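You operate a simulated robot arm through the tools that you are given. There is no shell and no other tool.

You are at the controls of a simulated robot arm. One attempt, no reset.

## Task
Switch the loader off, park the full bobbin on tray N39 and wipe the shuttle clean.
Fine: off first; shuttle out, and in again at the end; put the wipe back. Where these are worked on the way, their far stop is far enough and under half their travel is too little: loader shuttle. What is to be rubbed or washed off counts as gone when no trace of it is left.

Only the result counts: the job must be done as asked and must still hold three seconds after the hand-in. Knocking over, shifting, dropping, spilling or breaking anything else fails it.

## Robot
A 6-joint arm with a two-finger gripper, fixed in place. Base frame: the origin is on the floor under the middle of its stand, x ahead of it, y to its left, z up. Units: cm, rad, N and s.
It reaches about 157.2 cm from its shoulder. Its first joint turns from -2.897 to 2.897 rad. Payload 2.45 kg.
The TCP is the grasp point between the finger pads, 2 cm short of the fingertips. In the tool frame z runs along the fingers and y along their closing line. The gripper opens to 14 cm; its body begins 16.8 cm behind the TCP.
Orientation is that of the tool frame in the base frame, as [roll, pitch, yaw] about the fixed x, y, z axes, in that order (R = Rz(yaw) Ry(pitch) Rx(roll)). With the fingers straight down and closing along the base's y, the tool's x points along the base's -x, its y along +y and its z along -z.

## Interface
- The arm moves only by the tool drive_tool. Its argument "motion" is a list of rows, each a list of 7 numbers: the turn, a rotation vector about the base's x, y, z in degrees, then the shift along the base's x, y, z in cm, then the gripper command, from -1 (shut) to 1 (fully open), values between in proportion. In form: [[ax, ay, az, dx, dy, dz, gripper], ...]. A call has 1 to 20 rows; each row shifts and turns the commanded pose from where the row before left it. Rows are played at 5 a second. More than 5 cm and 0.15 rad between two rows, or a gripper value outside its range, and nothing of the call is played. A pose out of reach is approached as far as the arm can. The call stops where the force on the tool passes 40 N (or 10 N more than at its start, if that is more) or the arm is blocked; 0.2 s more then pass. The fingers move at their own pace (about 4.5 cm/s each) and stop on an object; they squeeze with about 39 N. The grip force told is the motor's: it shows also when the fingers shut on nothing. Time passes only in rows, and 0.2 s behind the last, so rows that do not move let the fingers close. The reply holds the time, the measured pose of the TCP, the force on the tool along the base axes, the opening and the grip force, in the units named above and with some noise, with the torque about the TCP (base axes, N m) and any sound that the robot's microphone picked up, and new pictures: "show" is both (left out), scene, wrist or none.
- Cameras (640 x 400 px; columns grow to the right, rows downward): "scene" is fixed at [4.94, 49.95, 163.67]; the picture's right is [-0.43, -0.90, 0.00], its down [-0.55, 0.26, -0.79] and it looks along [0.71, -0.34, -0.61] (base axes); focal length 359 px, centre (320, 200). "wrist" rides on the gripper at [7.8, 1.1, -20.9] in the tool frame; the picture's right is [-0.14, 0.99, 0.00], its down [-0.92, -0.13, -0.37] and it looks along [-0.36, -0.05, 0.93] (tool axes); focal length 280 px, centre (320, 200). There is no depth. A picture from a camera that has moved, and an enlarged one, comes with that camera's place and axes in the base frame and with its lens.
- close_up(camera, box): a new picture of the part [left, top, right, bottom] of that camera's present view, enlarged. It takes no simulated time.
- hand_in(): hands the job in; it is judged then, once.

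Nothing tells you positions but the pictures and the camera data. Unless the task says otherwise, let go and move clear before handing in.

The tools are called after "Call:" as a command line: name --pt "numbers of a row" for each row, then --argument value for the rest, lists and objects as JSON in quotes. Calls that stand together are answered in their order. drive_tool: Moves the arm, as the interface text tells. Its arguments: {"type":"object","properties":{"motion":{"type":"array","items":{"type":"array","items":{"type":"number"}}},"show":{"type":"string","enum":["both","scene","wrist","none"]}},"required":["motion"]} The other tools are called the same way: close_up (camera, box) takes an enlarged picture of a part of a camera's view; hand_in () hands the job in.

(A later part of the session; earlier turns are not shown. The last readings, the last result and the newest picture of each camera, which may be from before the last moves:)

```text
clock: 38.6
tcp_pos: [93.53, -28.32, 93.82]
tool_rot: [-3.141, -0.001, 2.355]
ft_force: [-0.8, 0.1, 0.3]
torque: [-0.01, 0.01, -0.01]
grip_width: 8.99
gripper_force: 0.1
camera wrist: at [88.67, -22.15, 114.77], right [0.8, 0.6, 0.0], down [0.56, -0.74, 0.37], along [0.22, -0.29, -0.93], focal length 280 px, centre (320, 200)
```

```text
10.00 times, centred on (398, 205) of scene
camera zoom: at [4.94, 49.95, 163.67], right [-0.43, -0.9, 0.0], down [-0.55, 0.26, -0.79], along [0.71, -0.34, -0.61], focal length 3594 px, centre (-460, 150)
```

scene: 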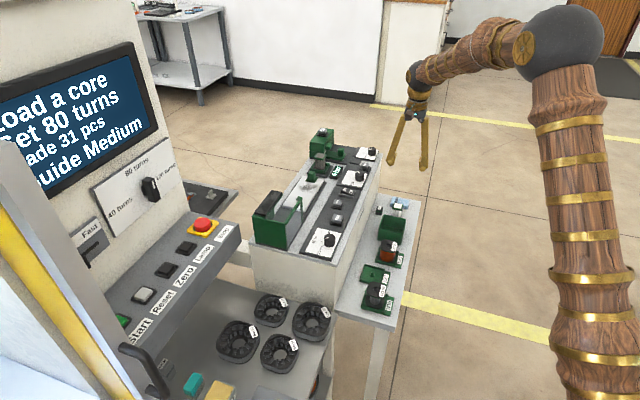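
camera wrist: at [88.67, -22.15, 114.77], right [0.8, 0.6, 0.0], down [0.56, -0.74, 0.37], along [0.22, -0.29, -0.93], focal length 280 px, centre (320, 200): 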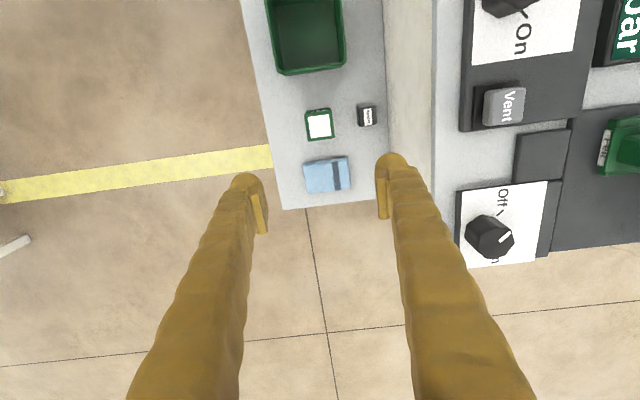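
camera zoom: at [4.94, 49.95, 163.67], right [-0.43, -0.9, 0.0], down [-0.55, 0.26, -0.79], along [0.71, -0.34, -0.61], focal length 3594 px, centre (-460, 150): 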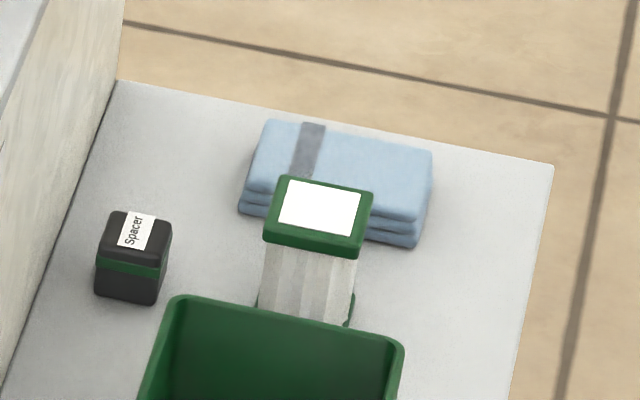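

The wipe is a folded cloth, about 7.2 × 5.2 cm and 1.5 cm thick, at about (97.4, -31.75), aligned with the loader. I move above it and come down part of the way.

Call:
drive_tool --pt "0 0 0 2 -1.7 0 0.286" --pt "0 0 0 1.9 -1.73 -1 0.286" --pt "0 0 0 0 0 -4 0.286" --pt "0 0 0 0 0 -4 0.286" --pt "0 0 0 0 0 -4 0.286" --pt "0 0 0 0 0 -3 0.286"

Call:
close_up --camera "wrist" --box '[220, 80, 420, 240]'

Call:
close_up --camera "scene" --box '[370, 175, 434, 220]'

```text
clock: 40.0
tcp_pos: [97.63, -31.7, 77.99]
tool_rot: [3.141, -0.001, 2.357]
ft_force: [0.2, -0.6, 0.0]
torque: [-0.02, 0.0, -0.04]
grip_width: 9.01
gripper_force: 0.0
camera wrist: at [92.65, -25.49, 98.87], right [0.8, 0.6, 0.0], down [0.56, -0.74, 0.37], along [0.22, -0.29, -0.93], focal length 280 px, centre (320, 200)
```

scene: 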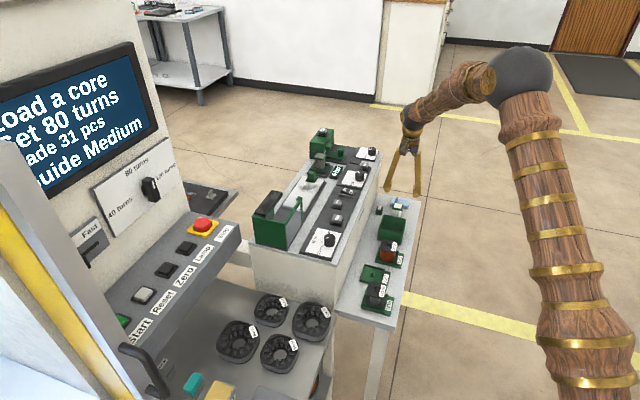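
wrist: 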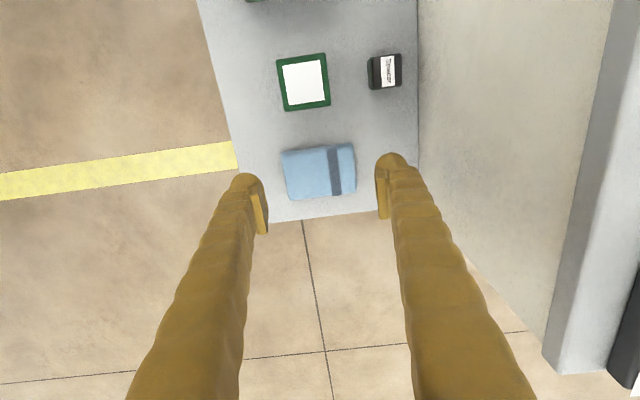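

```text
2.50 times, centred on (320, 160) of wrist
camera zoom: at [92.65, -25.49, 98.87], right [0.8, 0.6, 0.0], down [0.56, -0.74, 0.37], along [0.22, -0.29, -0.93], focal length 701 px, centre (320, 300)
```

zoom: 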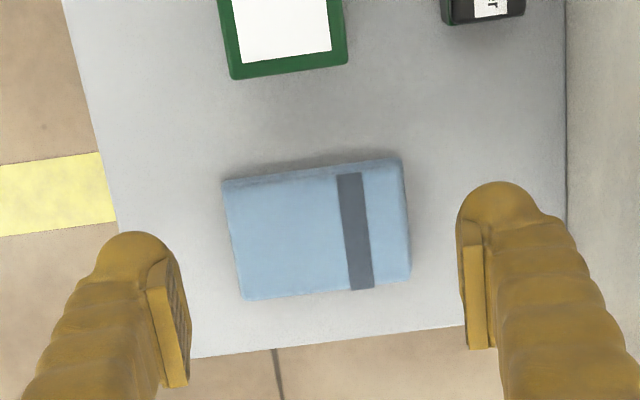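

```text
8.89 times, centred on (402, 198) of scene
camera zoom: at [4.94, 49.95, 163.67], right [-0.43, -0.9, 0.0], down [-0.55, 0.26, -0.79], along [0.71, -0.34, -0.61], focal length 3195 px, centre (-409, 222)
```

zoom: 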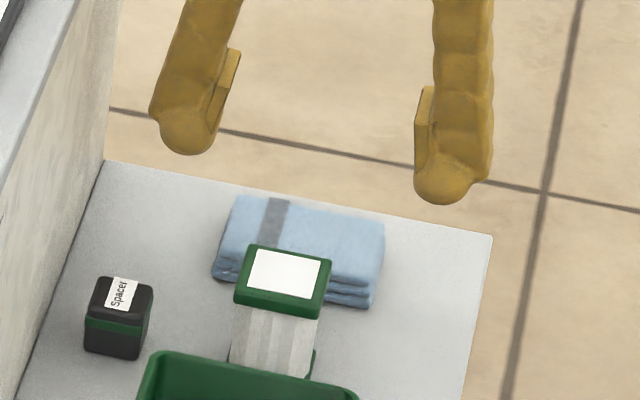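

The cloth is centred between the fingers. I descend carefully to just above the tabletop.

Call:
drive_tool --pt "0 0 0 -0.08 -0.08 -2 0.286" --pt "0 0 0 0 0 -2 0.286" --pt "0 0 0 0 0 -1 0.286" --pt "0 0 0 0 0 -0.6 0.286" --pt "0 0 0 0 0 -0.3 0.286" --pt "0 0 0 0 0 -0.3 0.286" --pt "0 0 0 0 0 -0.3 0.286"

Call:
close_up --camera "scene" --box '[370, 175, 434, 220]'

```text
clock: 41.7
tcp_pos: [97.45, -31.77, 71.68]
tool_rot: [-3.141, 0.002, 2.358]
ft_force: [-4.3, 3.3, 10.5]
torque: [0.03, 0.01, 0.12]
grip_width: 9.01
gripper_force: 0.1
stopped in row 7: the force on the tool passed its limit at 44 N (the readings are from after the stop); the commanded pose is now the measured one
camera wrist: at [92.52, -25.64, 92.68], right [0.8, 0.6, 0.0], down [0.56, -0.74, 0.37], along [0.22, -0.29, -0.93], focal length 280 px, centre (320, 200)
```

scene: 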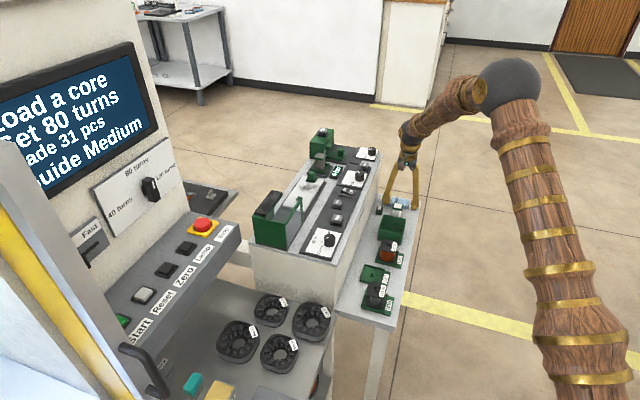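
wrist: 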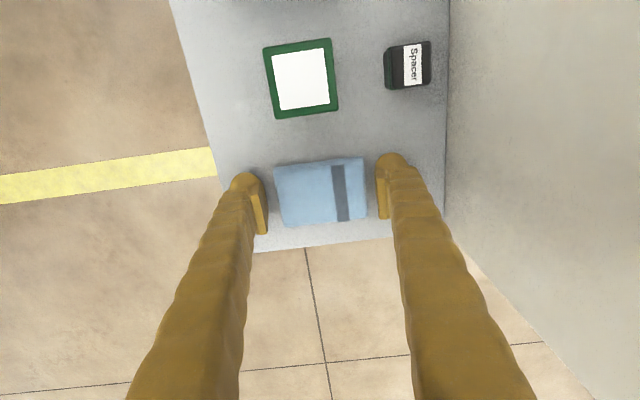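

```text
8.89 times, centred on (402, 198) of scene
camera zoom: at [4.94, 49.95, 163.67], right [-0.43, -0.9, 0.0], down [-0.55, 0.26, -0.79], along [0.71, -0.34, -0.61], focal length 3195 px, centre (-409, 222)
```

zoom: 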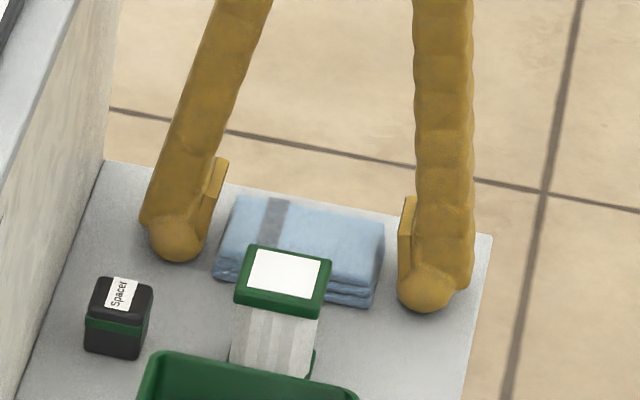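

The fingertips touched the table (table top about z 69.65). I back off 0.2 cm and close on the cloth.

Call:
drive_tool --pt "0 0 0 0 0 0.2 0.286" --pt "0 0 0 0 0 0 -1" --pt "0 0 0 0 0 0 -1" --pt "0 0 0 0 0 0 -1" --pt "0 0 0 0 0 0 -1"

Call:
close_up --camera "scene" --box '[370, 175, 434, 220]'

Call:
close_up --camera "wrist" --box '[220, 100, 420, 260]'

```text
clock: 42.9
tcp_pos: [97.45, -31.85, 71.81]
tool_rot: [-3.141, 0.0, 2.355]
ft_force: [-1.3, -0.8, 2.4]
torque: [-0.06, 0.07, 0.01]
grip_width: 7.31
gripper_force: 38.7
camera wrist: at [92.55, -25.62, 92.81], right [0.8, 0.6, 0.0], down [0.56, -0.74, 0.37], along [0.22, -0.29, -0.93], focal length 280 px, centre (320, 200)
```

scene: 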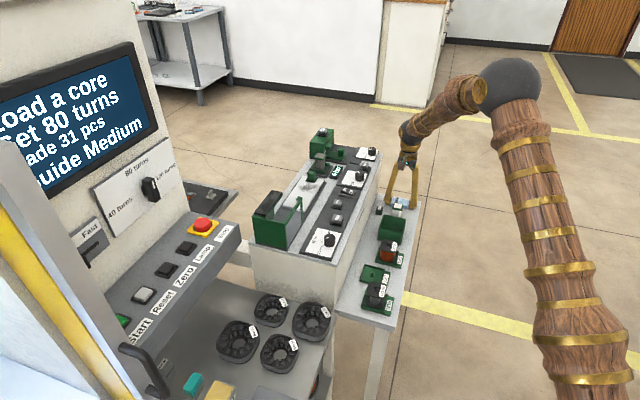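
wrist: 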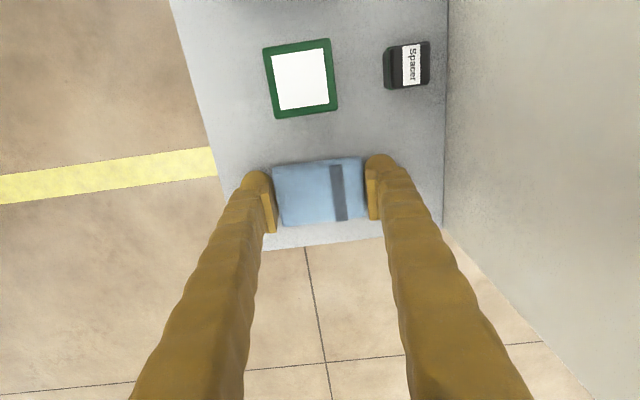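

```text
8.89 times, centred on (402, 198) of scene
camera zoom: at [4.94, 49.95, 163.67], right [-0.43, -0.9, 0.0], down [-0.55, 0.26, -0.79], along [0.71, -0.34, -0.61], focal length 3195 px, centre (-409, 222)
```

zoom: 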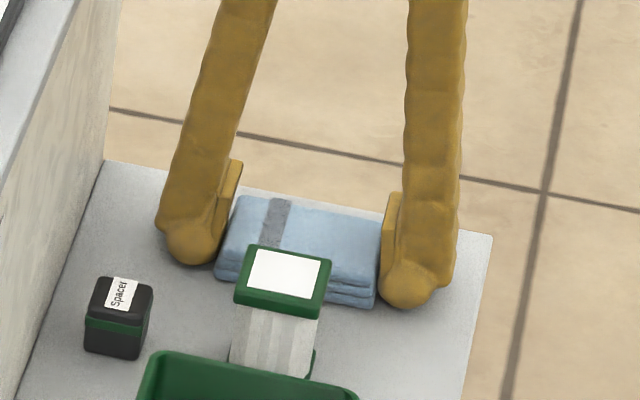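

```text
2.50 times, centred on (320, 180) of wrist
camera zoom: at [92.55, -25.62, 92.81], right [0.8, 0.6, 0.0], down [0.56, -0.74, 0.37], along [0.22, -0.29, -0.93], focal length 701 px, centre (320, 250)
```

zoom: 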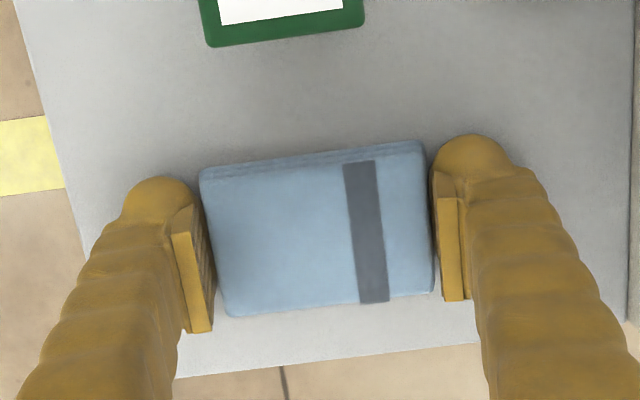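

The cloth is held (7.31 cm). I lift it slowly and check.

Call:
drive_tool --pt "0 0 0 0 0 0.3 -1" --pt "0 0 0 0 0 0.7 -1" --pt "0 0 0 0 0 1 -1" --pt "0 0 0 0 0 1.5 -1" --pt "0 0 0 0 0 2 -1"

Call:
close_up --camera "scene" --box '[370, 165, 434, 220]'

Call:
close_up --camera "wrist" --box '[220, 100, 420, 260]'

```text
clock: 44.1
tcp_pos: [97.31, -31.96, 77.31]
tool_rot: [3.141, -0.002, 2.357]
ft_force: [0.2, 1.1, -0.5]
torque: [-0.02, 0.03, -0.01]
grip_width: 7.32
gripper_force: 39.1
camera wrist: at [92.51, -25.7, 98.32], right [0.8, 0.6, 0.0], down [0.56, -0.74, 0.37], along [0.22, -0.29, -0.93], focal length 280 px, centre (320, 200)
```

scene: 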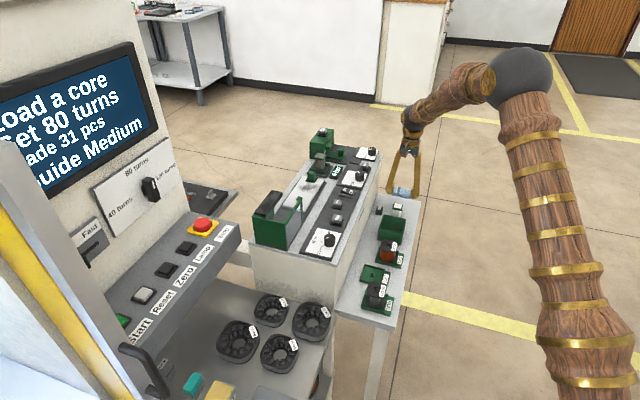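
wrist: 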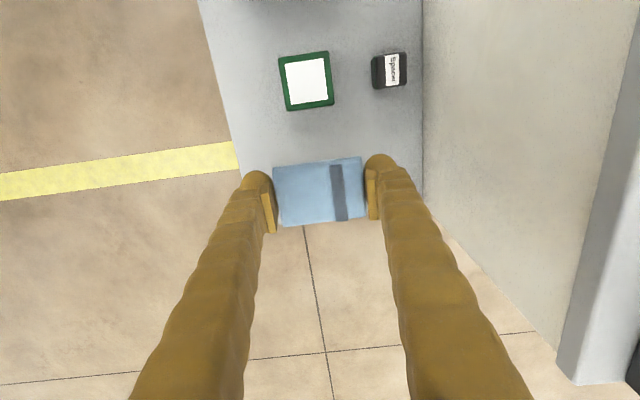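

```text
7.27 times, centred on (402, 192) of scene
camera zoom: at [4.94, 49.95, 163.67], right [-0.43, -0.9, 0.0], down [-0.55, 0.26, -0.79], along [0.71, -0.34, -0.61], focal length 2614 px, centre (-276, 254)
```

zoom: 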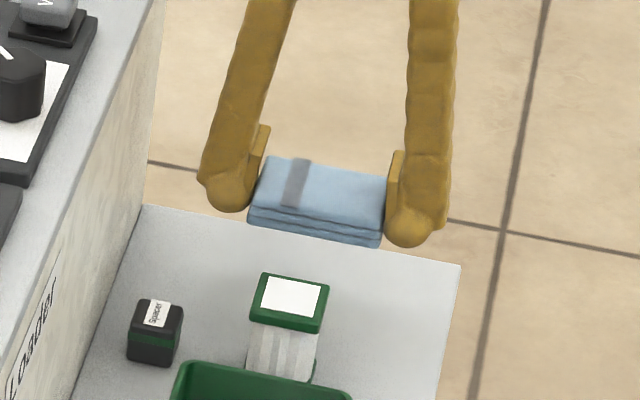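

```text
2.50 times, centred on (320, 180) of wrist
camera zoom: at [92.51, -25.7, 98.32], right [0.8, 0.6, 0.0], down [0.56, -0.74, 0.37], along [0.22, -0.29, -0.93], focal length 701 px, centre (320, 250)
```

zoom: 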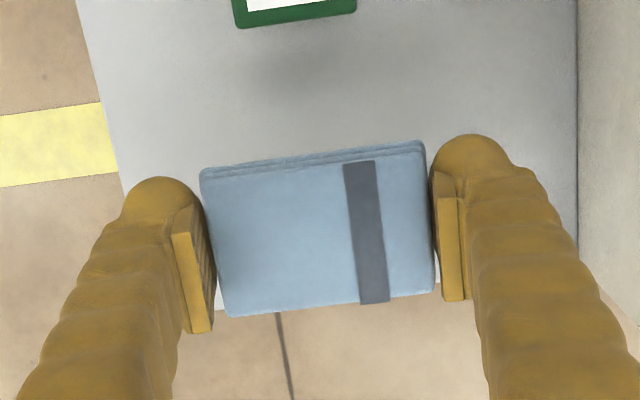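

The wipe is held level. I raise it well clear and carry it across to above the smudge at about (97.4, 10.5).

Call:
drive_tool --pt "0 0 0 0 0 4 -1" --pt "0 0 0 0 0 4.5 -1" --pt "0 0 0 0 0 4.5 -1" --pt "0 0 0 0 0 4.5 -1" --pt "0 0 0 0 0 4.5 -1" --pt "0 0 0 0 0 4.5 -1" --pt "0 0 0 0 0 4.5 -1" --pt "0 0 0 0 4.2 1 -1" --pt "0 0 0 0 4.2 0 -1" --pt "0 0 0 0 4.2 0 -1" --pt "0 0 0 0 4.2 0 -1" --pt "0 0 0 0 4.2 0 -1" --pt "0 0 0 0 4.2 0 -1" --pt "0 0 0 0 4.2 0 -1" --pt "0 0 0 0 4.2 0 -1" --pt "0 0 0 0 4.2 0 -1" --pt "0 0 0 0 4.2 0 -1"

Call:
close_up --camera "wrist" --box '[220, 60, 420, 240]'

Call:
close_up --camera "scene" --box '[260, 110, 360, 220]'

```text
clock: 47.7
tcp_pos: [97.47, 10.31, 109.3]
tool_rot: [-3.14, -0.001, 2.355]
ft_force: [0.3, -0.2, -0.1]
torque: [0.02, 0.02, 0.01]
grip_width: 7.31
gripper_force: 39.2
camera wrist: at [92.65, 16.47, 130.33], right [0.8, 0.6, 0.0], down [0.56, -0.74, 0.37], along [0.22, -0.29, -0.93], focal length 280 px, centre (320, 200)
```

scene: 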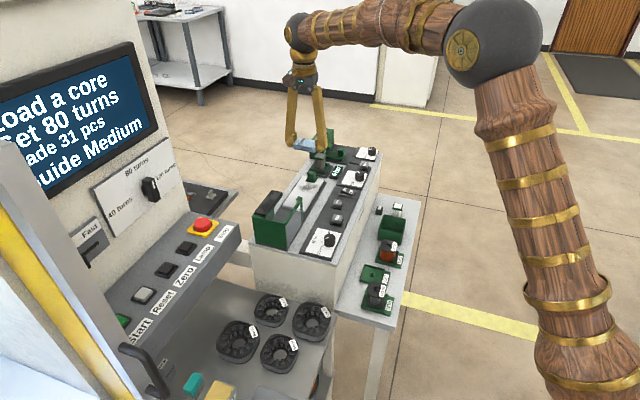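
wrist: 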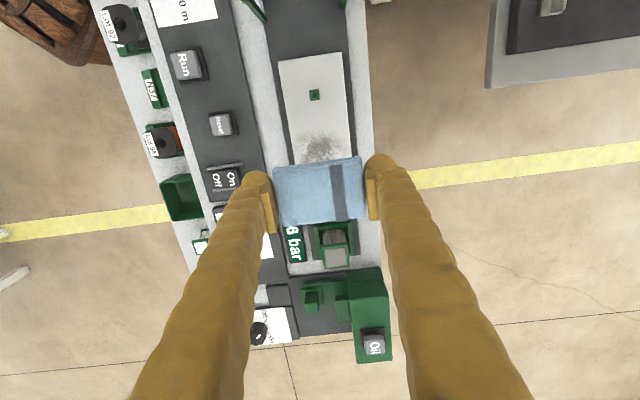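

```text
2.22 times, centred on (320, 150) of wrist
camera zoom: at [92.65, 16.47, 130.33], right [0.8, 0.6, 0.0], down [0.56, -0.74, 0.37], along [0.22, -0.29, -0.93], focal length 623 px, centre (320, 311)
```

zoom: 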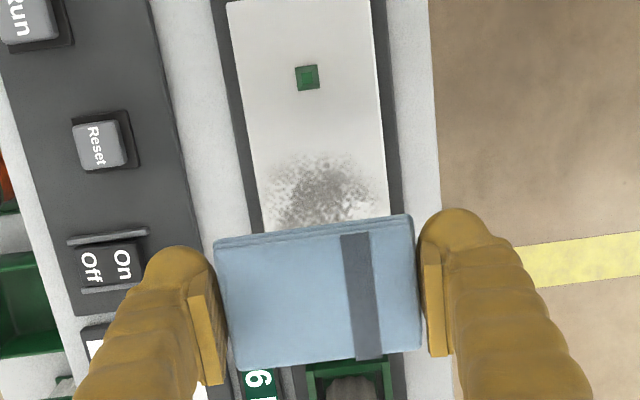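

```text
3.64 times, centred on (310, 165) of scene
camera zoom: at [4.94, 49.95, 163.67], right [-0.43, -0.9, 0.0], down [-0.55, 0.26, -0.79], along [0.71, -0.34, -0.61], focal length 1307 px, centre (356, 327)
```

zoom: 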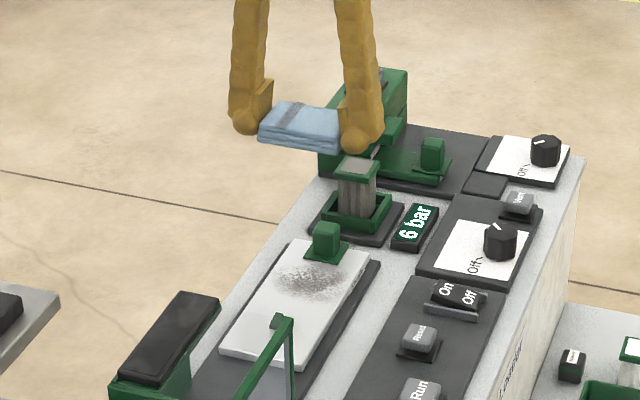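

The smudge lies on the plate between the peg (u≈54.6) and the handle (u≈67). I lower the wipe toward the middle of it.

Call:
drive_tool --pt "0 0 0 0 0 -4 -1" --pt "0 0 0 0 0 -4 -1" --pt "0 0 0 0 0 -3 -1" --pt "0 0 0 0 0 -2 -1" --pt "0 0 0 0 0 -1 -1" --pt "0 0 0 0 0 0 -1"

Call:
close_up --camera "scene" --box '[260, 140, 360, 220]'

Call:
close_up --camera "wrist" --box '[220, 60, 420, 260]'

```text
clock: 49.1
tcp_pos: [97.56, 10.14, 95.41]
tool_rot: [-3.141, 0.0, 2.354]
ft_force: [0.7, -0.3, -2.0]
torque: [0.02, 0.02, 0.0]
grip_width: 7.32
gripper_force: 38.7
camera wrist: at [92.58, 16.41, 116.35], right [0.8, 0.6, 0.0], down [0.56, -0.74, 0.37], along [0.22, -0.29, -0.93], focal length 280 px, centre (320, 200)
```

scene: 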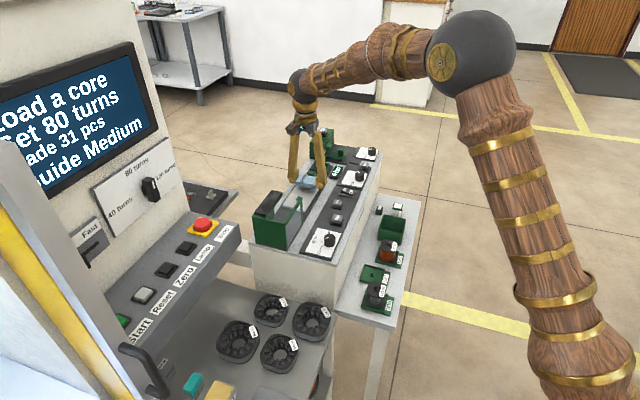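
wrist: 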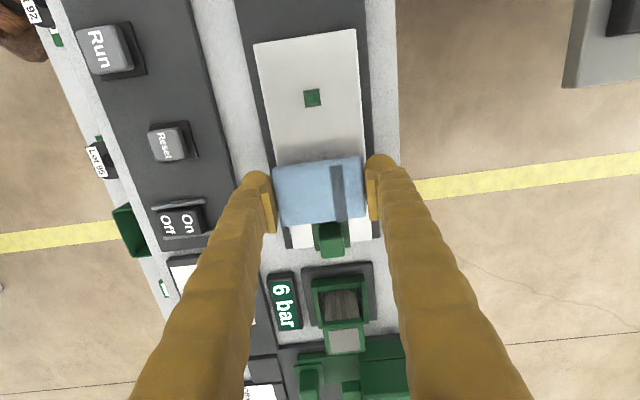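

```text
5.00 times, centred on (310, 180) of scene
camera zoom: at [4.94, 49.95, 163.67], right [-0.43, -0.9, 0.0], down [-0.55, 0.26, -0.79], along [0.71, -0.34, -0.61], focal length 1797 px, centre (370, 300)
```

zoom: 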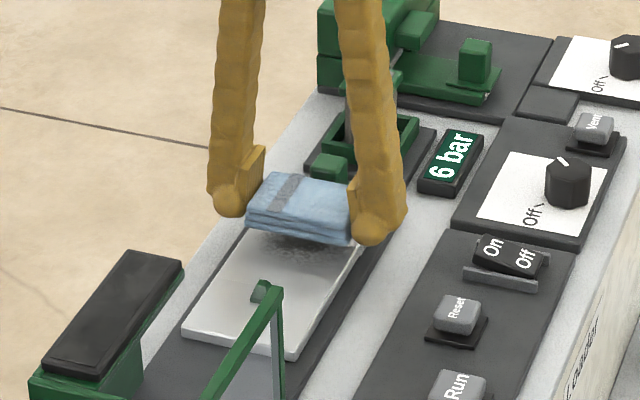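

```text
2.00 times, centred on (320, 160) of wrist
camera zoom: at [92.58, 16.41, 116.35], right [0.8, 0.6, 0.0], down [0.56, -0.74, 0.37], along [0.22, -0.29, -0.93], focal length 561 px, centre (320, 280)
```

zoom: 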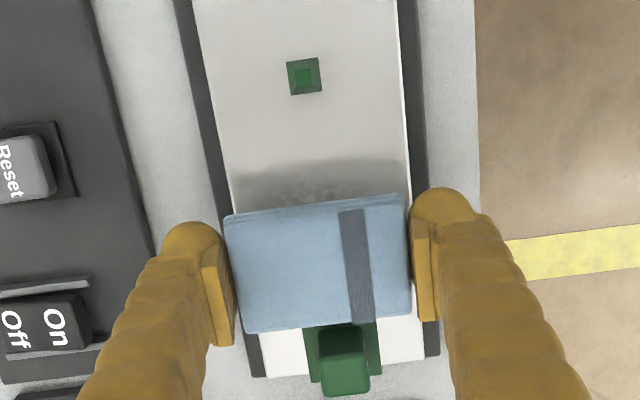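

The wipe is right above the smudge, with its front edge about 0.8 cm short of the handle base. I lower it until it touches.

Call:
drive_tool --pt "0 0 0 0 0 -0.5 -1" --pt "0 0 0 0 0 -0.3 -1" --pt "0 0 0 0 0 -0.2 -1" --pt "0 0 0 0 0 -0.15 -1" --pt "0 0 0 0 0 -0.1 -1" --show "none"

```text
clock: 50.3
tcp_pos: [97.46, 10.25, 94.15]
tool_rot: [-3.141, 0.0, 2.356]
ft_force: [0.0, 1.5, -0.4]
torque: [0.0, -0.02, -0.06]
grip_width: 7.36
gripper_force: 38.7
```

Call:
drive_tool --pt "0 0 0 0 0 -0.1 -1" --pt "0 0 0 0 0 -0.1 -1" --pt "0 0 0 0 0 0 -1" --show "none"

```text
clock: 51.1
tcp_pos: [97.48, 10.14, 93.96]
tool_rot: [3.141, -0.001, 2.357]
ft_force: [1.2, -0.8, 0.1]
torque: [-0.03, -0.01, -0.01]
grip_width: 7.33
gripper_force: 39.1
```

No contact yet at z 93.96; I go lower in 0.1 cm steps.

Call:
drive_tool --pt "0 0 0 0 0 -0.1 -1" --pt "0 0 0 0 0 -0.1 -1" --pt "0 0 0 0 0 -0.1 -1" --pt "0 0 0 0 0 0 -1" --show "scene"

Call:
close_up --camera "scene" --box '[270, 160, 350, 220]'

```text
clock: 52.1
tcp_pos: [97.54, 10.19, 93.77]
tool_rot: [3.141, 0.0, 2.356]
ft_force: [-3.1, 0.4, 20.1]
torque: [-0.09, 0.1, -0.03]
grip_width: 7.32
gripper_force: 39.6
```

scene: 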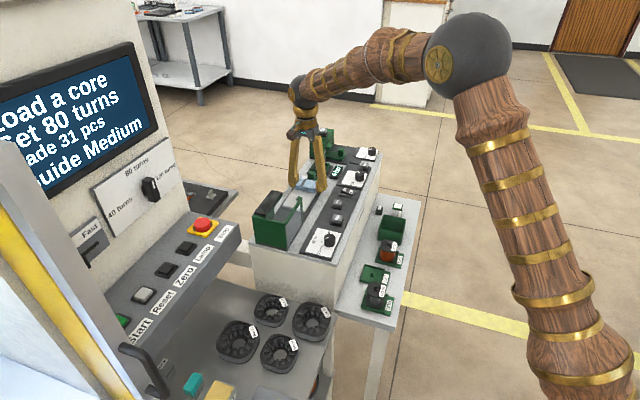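

```text
6.67 times, centred on (310, 190) of scene
camera zoom: at [4.94, 49.95, 163.67], right [-0.43, -0.9, 0.0], down [-0.55, 0.26, -0.79], along [0.71, -0.34, -0.61], focal length 2396 px, centre (387, 267)
```

zoom: 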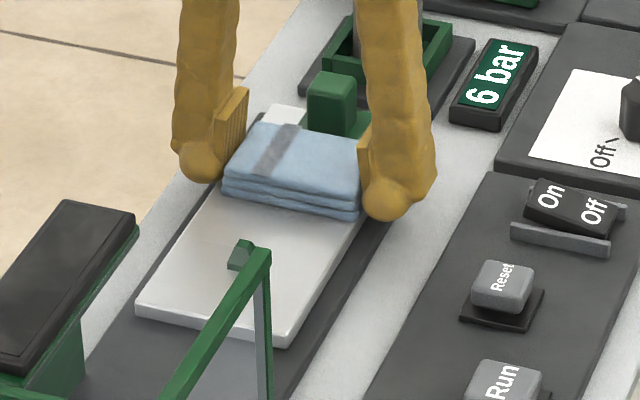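

Contact with about 20 N. I rub across the plate (sideways, so the shuttle is not dragged along its slot).

Call:
drive_tool --pt "0 0 0 0.35 0.35 0 -1" --pt "0 0 0 0.35 0.35 0 -1" --pt "0 0 0 -0.35 -0.35 0 -1" --pt "0 0 0 -0.35 -0.35 0 -1" --pt "0 0 0 -0.35 -0.35 0 -1" --pt "0 0 0 -0.35 -0.35 0 -1" --pt "0 0 0 0.35 0.35 0 -1" --pt "0 0 0 0.35 0.35 0 -1" --pt "0 0 0 0.35 0.35 0 -1" --pt "0 0 0 0.35 0.35 0 -1" --pt "0 0 0 -0.35 -0.35 0 -1" --pt "0 0 0 -0.35 -0.35 0 -1" --show "none"

```text
clock: 53.6
tcp_pos: [96.96, 9.55, 93.77]
tool_rot: [-3.139, 0.0, 2.358]
ft_force: [-1.1, -1.6, 7.8]
torque: [0.17, -0.24, -0.07]
grip_width: 7.31
gripper_force: 39.2
stopped in row 7: the force on the tool passed its limit at 45 N (the readings are from after the stop); the commanded pose is now the measured one
```

The force limit tripped while reversing; the press was a bit strong. With the lighter press now (about 8 N), I continue with gentler strokes.

Call:
drive_tool --pt "0 0 0 0.2 0.2 0 -1" --pt "0 0 0 0.25 0.25 0 -1" --pt "0 0 0 0.25 0.25 0 -1" --pt "0 0 0 0.25 0.25 0 -1" --pt "0 0 0 0.25 0.25 0 -1" --pt "0 0 0 0.2 0.2 0 -1" --show "none"

```text
clock: 55.0
tcp_pos: [98.24, 10.88, 93.62]
tool_rot: [-3.141, 0.0, 2.356]
ft_force: [-5.9, -7.4, 21.4]
torque: [-0.57, 0.52, 0.05]
grip_width: 7.34
gripper_force: 38.4
```

I lift slightly and look at how much has been cleaned.

Call:
drive_tool --pt "0 0 0 0 0 0.5 -1" --pt "0 0 0 0 0 2 -1" --pt "0 0 0 1.8 -1.8 3 -1" --pt "0 0 0 2.5 -2.5 3 -1" --pt "0 0 0 2 -2 0 -1"

Call:
close_up --camera "wrist" --box '[220, 20, 420, 220]'

Call:
close_up --camera "scene" --box '[260, 140, 360, 220]'

```text
clock: 56.2
tcp_pos: [104.54, 4.64, 102.19]
tool_rot: [-3.139, -0.002, 2.356]
ft_force: [-0.3, 0.5, -0.9]
torque: [-0.04, 0.03, -0.04]
grip_width: 7.34
gripper_force: 38.5
camera wrist: at [99.63, 10.87, 123.1], right [0.8, 0.6, 0.0], down [0.56, -0.74, 0.37], along [0.22, -0.29, -0.93], focal length 280 px, centre (320, 200)
```

scene: 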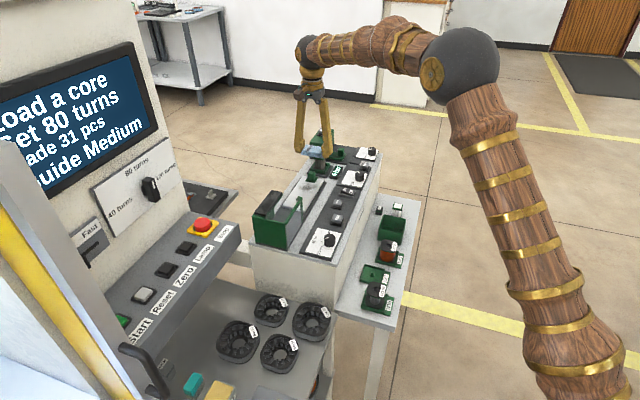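
wrist: 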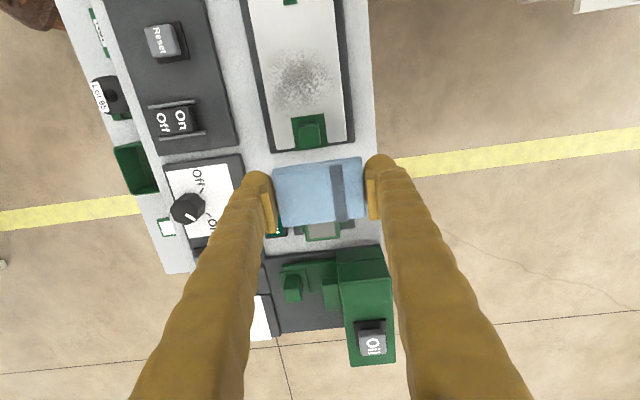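

```text
2.00 times, centred on (320, 120) of wrist
camera zoom: at [99.63, 10.87, 123.1], right [0.8, 0.6, 0.0], down [0.56, -0.74, 0.37], along [0.22, -0.29, -0.93], focal length 561 px, centre (320, 360)
```

zoom: 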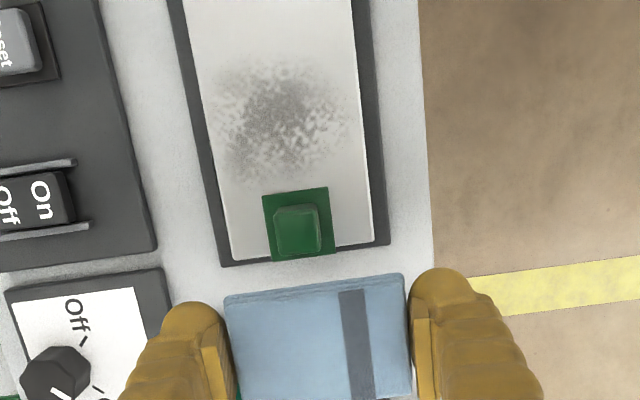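

```text
5.00 times, centred on (310, 180) of scene
camera zoom: at [4.94, 49.95, 163.67], right [-0.43, -0.9, 0.0], down [-0.55, 0.26, -0.79], along [0.71, -0.34, -0.61], focal length 1797 px, centre (370, 300)
```

zoom: 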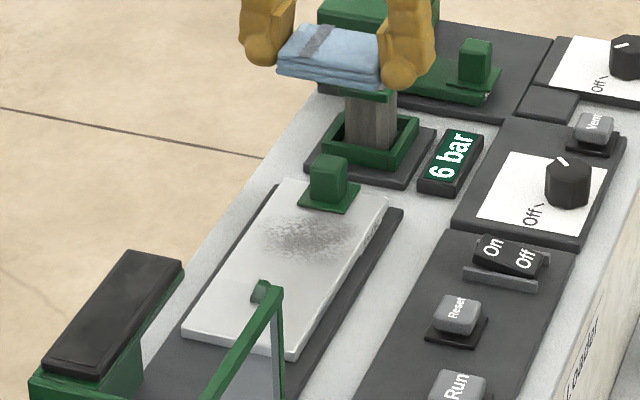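

The smudge has faded a little, so rubbing works but more strokes are needed. I return to it and re-establish a light contact.

Call:
drive_tool --pt "0 0 0 -1.0 0.8 0.5 -1" --pt "0 0 0 -2 1.6 0 -1" --pt "0 0 0 -2 1.6 0 -1" --pt "0 0 0 -2.04 1.56 0 -1" --pt "0 0 0 0 0 -3.5 -1" --pt "0 0 0 0 0 -3 -1" --pt "0 0 0 0 0 -1.5 -1" --pt "0 0 0 0 0 -0.6 -1" --pt "0 0 0 0 0 -0.1 -1" --pt "0 0 0 0 0 -0.1 -1" --show "none"

```text
clock: 58.4
tcp_pos: [97.62, 10.15, 93.88]
tool_rot: [-3.139, 0.0, 2.358]
ft_force: [-0.1, -0.5, -0.3]
torque: [0.02, -0.02, -0.01]
grip_width: 7.35
gripper_force: 39.3
```

Call:
drive_tool --pt "0 0 0 0 0 -0.1 -1" --pt "0 0 0 0 0 -0.1 -1" --pt "0 0 0 0 0 0 -1" --show "none"

```text
clock: 59.2
tcp_pos: [97.47, 10.2, 93.71]
tool_rot: [-3.14, -0.001, 2.354]
ft_force: [-0.7, -1.8, 9.4]
torque: [0.1, -0.12, 0.04]
grip_width: 7.29
gripper_force: 39.2
```

Light contact (9 N) is set. I rub side to side with 0.85 cm amplitude.

Call:
drive_tool --pt "0 0 0 0.3 0.3 0 -1" --pt "0 0 0 0.3 0.3 0 -1" --pt "0 0 0 -0.3 -0.3 0 -1" --pt "0 0 0 -0.3 -0.3 0 -1" --pt "0 0 0 -0.3 -0.3 0 -1" --pt "0 0 0 -0.3 -0.3 0 -1" --pt "0 0 0 0.3 0.3 0 -1" --pt "0 0 0 0.3 0.3 0 -1" --pt "0 0 0 0.3 0.3 0 -1" --pt "0 0 0 0.3 0.3 0 -1" --pt "0 0 0 -0.3 -0.3 0 -1" --pt "0 0 0 -0.3 -0.3 0 -1" --pt "0 0 0 -0.3 -0.3 0 -1" --pt "0 0 0 -0.3 -0.3 0 -1" --pt "0 0 0 0.3 0.3 0 -1" --pt "0 0 0 0.3 0.3 0 -1" --pt "0 0 0 0.3 0.3 0 -1" --pt "0 0 0 0.3 0.3 0 -1" --pt "0 0 0 -0.3 -0.3 0 -1" --pt "0 0 0 -0.3 -0.3 0 -1" --show "wrist"

Call:
close_up --camera "wrist" --box '[220, 60, 420, 260]'

```text
clock: 63.4
tcp_pos: [97.49, 10.21, 93.79]
tool_rot: [3.141, -0.001, 2.356]
ft_force: [5.0, 4.9, 14.0]
torque: [0.1, -0.13, 0.0]
grip_width: 7.34
gripper_force: 39.4
camera wrist: at [92.68, 16.45, 114.65], right [0.8, 0.6, 0.0], down [0.56, -0.74, 0.37], along [0.22, -0.29, -0.93], focal length 280 px, centre (320, 200)
```

wrist: 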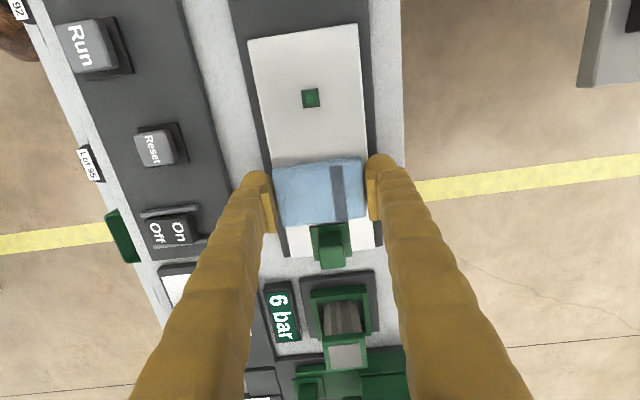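

```text
2.00 times, centred on (320, 160) of wrist
camera zoom: at [92.68, 16.45, 114.65], right [0.8, 0.6, 0.0], down [0.56, -0.74, 0.37], along [0.22, -0.29, -0.93], focal length 561 px, centre (320, 280)
```

zoom: 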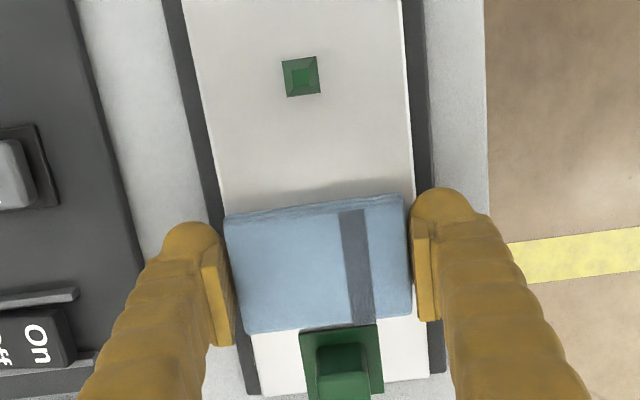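

That ran smoothly. I repeat the same rubbing once more before inspecting.

Call:
drive_tool --pt "0 0 0 0.3 0.3 0 -1" --pt "0 0 0 0.3 0.3 0 -1" --pt "0 0 0 -0.3 -0.3 0 -1" --pt "0 0 0 -0.3 -0.3 0 -1" --pt "0 0 0 -0.3 -0.3 0 -1" --pt "0 0 0 -0.3 -0.3 0 -1" --pt "0 0 0 0.3 0.3 0 -1" --pt "0 0 0 0.3 0.3 0 -1" --pt "0 0 0 0.3 0.3 0 -1" --pt "0 0 0 0.3 0.3 0 -1" --pt "0 0 0 -0.3 -0.3 0 -1" --pt "0 0 0 -0.3 -0.3 0 -1" --pt "0 0 0 -0.3 -0.3 0 -1" --pt "0 0 0 -0.3 -0.3 0 -1" --pt "0 0 0 0.3 0.3 0 -1" --pt "0 0 0 0.3 0.3 0 -1" --pt "0 0 0 0.3 0.3 0 -1" --pt "0 0 0 0.3 0.3 0 -1" --pt "0 0 0 -0.3 -0.3 0 -1" --pt "0 0 0 -0.3 -0.3 0 -1" --show "none"

Call:
drive_tool --pt "0 0 0 0 0 0.5 -1" --pt "0 0 0 0 0 2 -1" --pt "0 0 0 1.8 -1.8 3 -1" --pt "0 0 0 2.5 -2.5 3 -1" --pt "0 0 0 2 -2 0 -1"

Call:
close_up --camera "wrist" --box '[220, 20, 420, 220]'

Call:
close_up --camera "scene" --box '[260, 140, 360, 220]'

```text
clock: 65.3
tcp_pos: [97.5, 10.13, 93.7]
tool_rot: [-3.141, 0.0, 2.356]
ft_force: [0.6, 1.5, 2.7]
torque: [0.07, -0.02, 0.03]
grip_width: 7.28
gripper_force: 38.4
stopped in row 9: the force on the tool passed its limit at 56 N (the readings are from after the stop); the commanded pose is now the measured one
```

```text
clock: 66.5
tcp_pos: [103.74, 3.83, 102.34]
tool_rot: [-3.141, 0.0, 2.357]
ft_force: [0.3, -1.0, -1.3]
torque: [-0.02, 0.02, -0.04]
grip_width: 7.31
gripper_force: 38.9
camera wrist: at [98.95, 10.1, 123.22], right [0.8, 0.6, 0.0], down [0.56, -0.74, 0.37], along [0.22, -0.29, -0.93], focal length 280 px, centre (320, 200)
```

scene: 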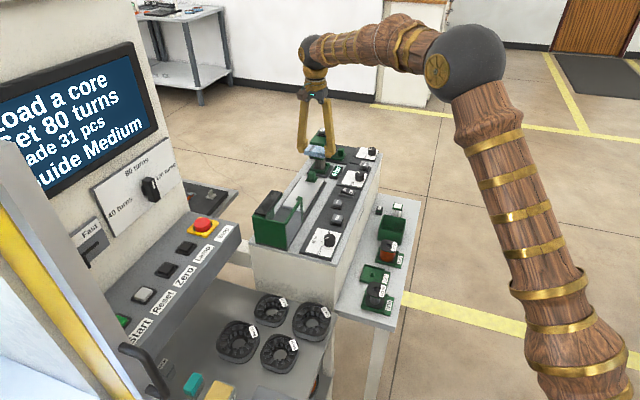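
wrist: 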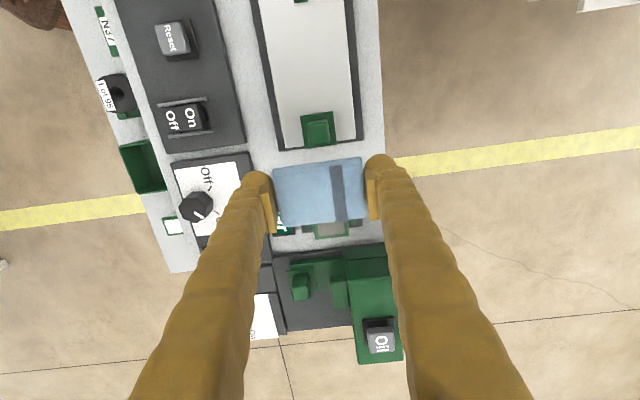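

```text
2.00 times, centred on (320, 120) of wrist
camera zoom: at [98.95, 10.1, 123.22], right [0.8, 0.6, 0.0], down [0.56, -0.74, 0.37], along [0.22, -0.29, -0.93], focal length 561 px, centre (320, 360)
```

zoom: 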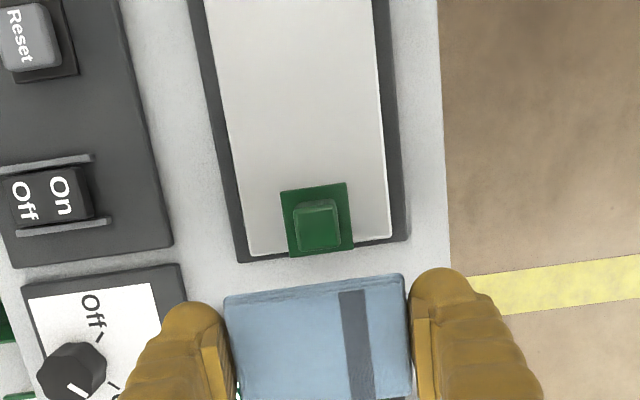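

```text
5.00 times, centred on (310, 180) of scene
camera zoom: at [4.94, 49.95, 163.67], right [-0.43, -0.9, 0.0], down [-0.55, 0.26, -0.79], along [0.71, -0.34, -0.61], focal length 1797 px, centre (370, 300)
```

zoom: 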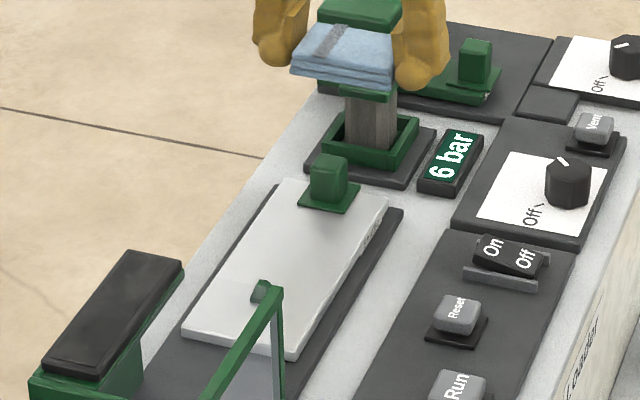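

The smudge looks gone. I zoom in closely to look for any faint remains.

Call:
close_up --camera "wrist" --box '[265, 20, 365, 85]'

Call:
close_up --camera "wrist" --box '[265, 70, 365, 145]'

Call:
close_up --camera "scene" --box '[294, 172, 342, 214]'

```text
6.15 times, centred on (315, 52) of wrist
camera zoom: at [98.95, 10.1, 123.22], right [0.8, 0.6, 0.0], down [0.56, -0.74, 0.37], along [0.22, -0.29, -0.93], focal length 1726 px, centre (351, 1108)
```

zoom: 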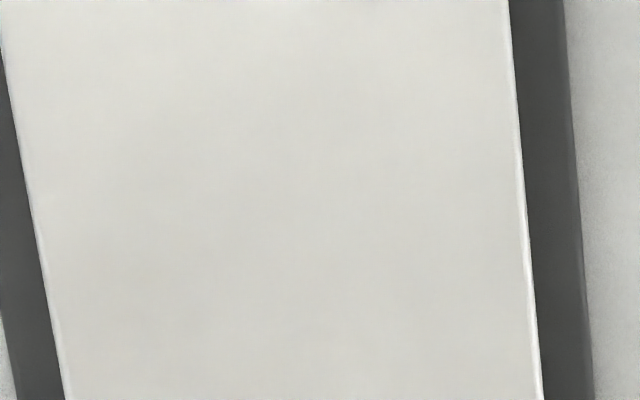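

```text
5.33 times, centred on (315, 108) of wrist
camera zoom: at [98.95, 10.1, 123.22], right [0.8, 0.6, 0.0], down [0.56, -0.74, 0.37], along [0.22, -0.29, -0.93], focal length 1495 px, centre (347, 693)
```

zoom: 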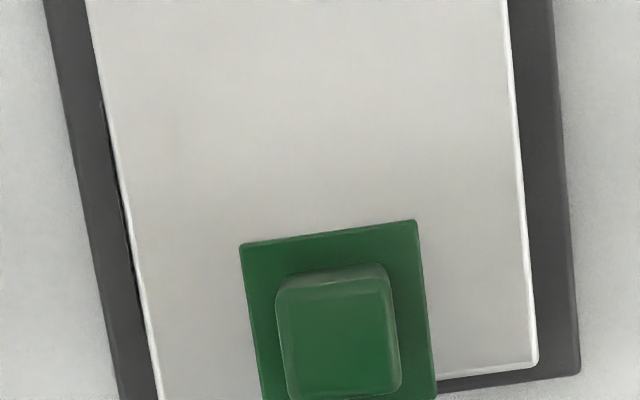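

```text
9.52 times, centred on (318, 193) of scene
camera zoom: at [4.94, 49.95, 163.67], right [-0.43, -0.9, 0.0], down [-0.55, 0.26, -0.79], along [0.71, -0.34, -0.61], focal length 3423 px, centre (339, 267)
```

zoom: 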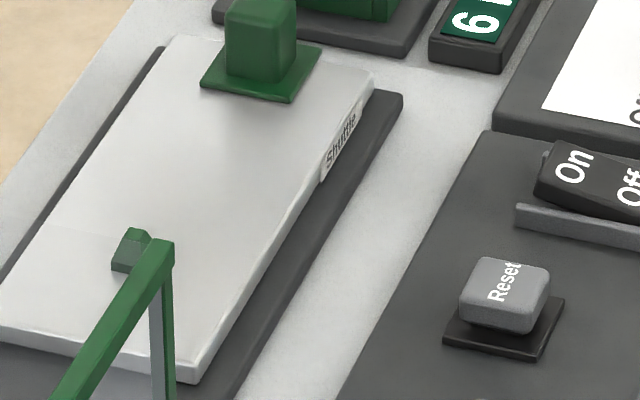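

No trace is visible. To be safe against an invisible remainder, I add one more light pass, slightly further toward the peg.

Call:
drive_tool --pt "0 0 0 -1.0 1.0 0.5 -1" --pt "0 0 0 -2 2.1 0 -1" --pt "0 0 0 -2 2.1 0 -1" --pt "0 0 0 -2 2.1 0 -1" --pt "0 0 0 0 0 -3.5 -1" --pt "0 0 0 0 0 -3 -1" --pt "0 0 0 0 0 -1.5 -1" --pt "0 0 0 0 0 -0.7 -1" --pt "0 0 0 0 0 -0.15 -1" --pt "0 0 0 0 0 0 -1" --show "none"

```text
clock: 68.7
tcp_pos: [96.82, 11.06, 93.79]
tool_rot: [-3.139, 0.0, 2.356]
ft_force: [0.0, -0.1, -0.5]
torque: [-0.02, 0.02, 0.01]
grip_width: 7.32
gripper_force: 39.0
```

Call:
drive_tool --pt "0 0 0 0 0 -0.1 -1" --pt "0 0 0 0 0 -0.07 -1" --pt "0 0 0 0 0 0 -1" --show "none"

```text
clock: 69.5
tcp_pos: [96.86, 11.08, 93.74]
tool_rot: [-3.14, 0.0, 2.355]
ft_force: [0.1, 0.1, 5.3]
torque: [-0.02, -0.05, 0.01]
grip_width: 7.33
gripper_force: 39.5
```

Call:
drive_tool --pt "0 0 0 0.15 0.15 -0.04 -1" --pt "0 0 0 0.3 0.3 0 -1" --pt "0 0 0 -0.3 -0.3 0 -1" --pt "0 0 0 -0.3 -0.3 0 -1" --pt "0 0 0 -0.3 -0.3 0 -1" --pt "0 0 0 -0.15 -0.15 0 -1" --pt "0 0 0 0.3 0.3 0 -1" --pt "0 0 0 0.3 0.3 0 -1" --pt "0 0 0 0.3 0.3 0 -1" --pt "0 0 0 0.15 0.15 0 -1" --pt "0 0 0 -0.3 -0.3 0 -1" --pt "0 0 0 -0.3 -0.3 0 -1" --pt "0 0 0 -0.3 -0.3 0 -1" --pt "0 0 0 -0.15 -0.15 0 -1" --pt "0 0 0 0.3 0.3 0 -1" --pt "0 0 0 0.3 0.3 0 -1" --show "none"

```text
clock: 72.8
tcp_pos: [96.48, 10.76, 93.75]
tool_rot: [-3.138, -0.001, 2.356]
ft_force: [-0.7, 0.5, 3.4]
torque: [0.13, -0.11, 0.06]
grip_width: 7.32
gripper_force: 39.2
stopped in row 16: the force on the tool passed its limit at 47 N (the readings are from after the stop); the commanded pose is now the measured one
```

The upper zone is done. I slide the wipe outward (toward the stop) and make a few more light strokes near the handle.

Call:
drive_tool --pt "0 0 0 0.3 0 0 -1" --pt "0 0 0 0.3 -0.3 -0.03 -1" --pt "0 0 0 0.3 -0.3 0 -1" --pt "0 0 0 0.25 0.25 0 -1" --pt "0 0 0 0.25 0.25 0 -1" --pt "0 0 0 0.2 0.2 0 -1" --pt "0 0 0 -0.25 -0.25 0 -1" --pt "0 0 0 -0.25 -0.25 0 -1" --pt "0 0 0 -0.25 -0.25 0 -1" --pt "0 0 0 -0.25 -0.25 0 -1" --pt "0 0 0 -0.2 -0.2 0 -1" --show "wrist"

```text
clock: 75.2
tcp_pos: [96.95, 9.67, 93.74]
tool_rot: [-3.14, 0.002, 2.357]
ft_force: [4.5, 5.4, 19.9]
torque: [0.79, -0.75, 0.0]
grip_width: 7.3
gripper_force: 39.5
camera wrist: at [92.07, 15.93, 114.69], right [0.8, 0.6, 0.0], down [0.56, -0.74, 0.37], along [0.22, -0.3, -0.93], focal length 280 px, centre (320, 200)
```

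wrist: 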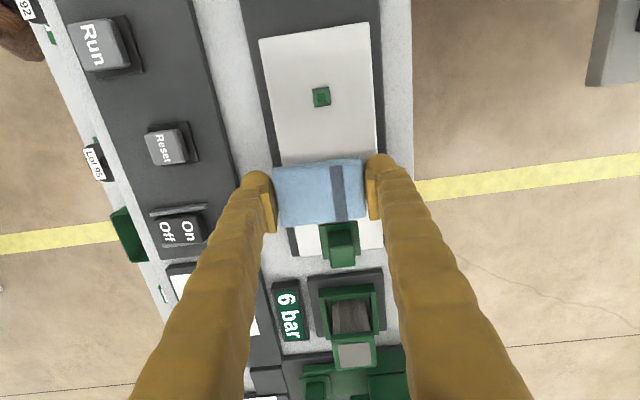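

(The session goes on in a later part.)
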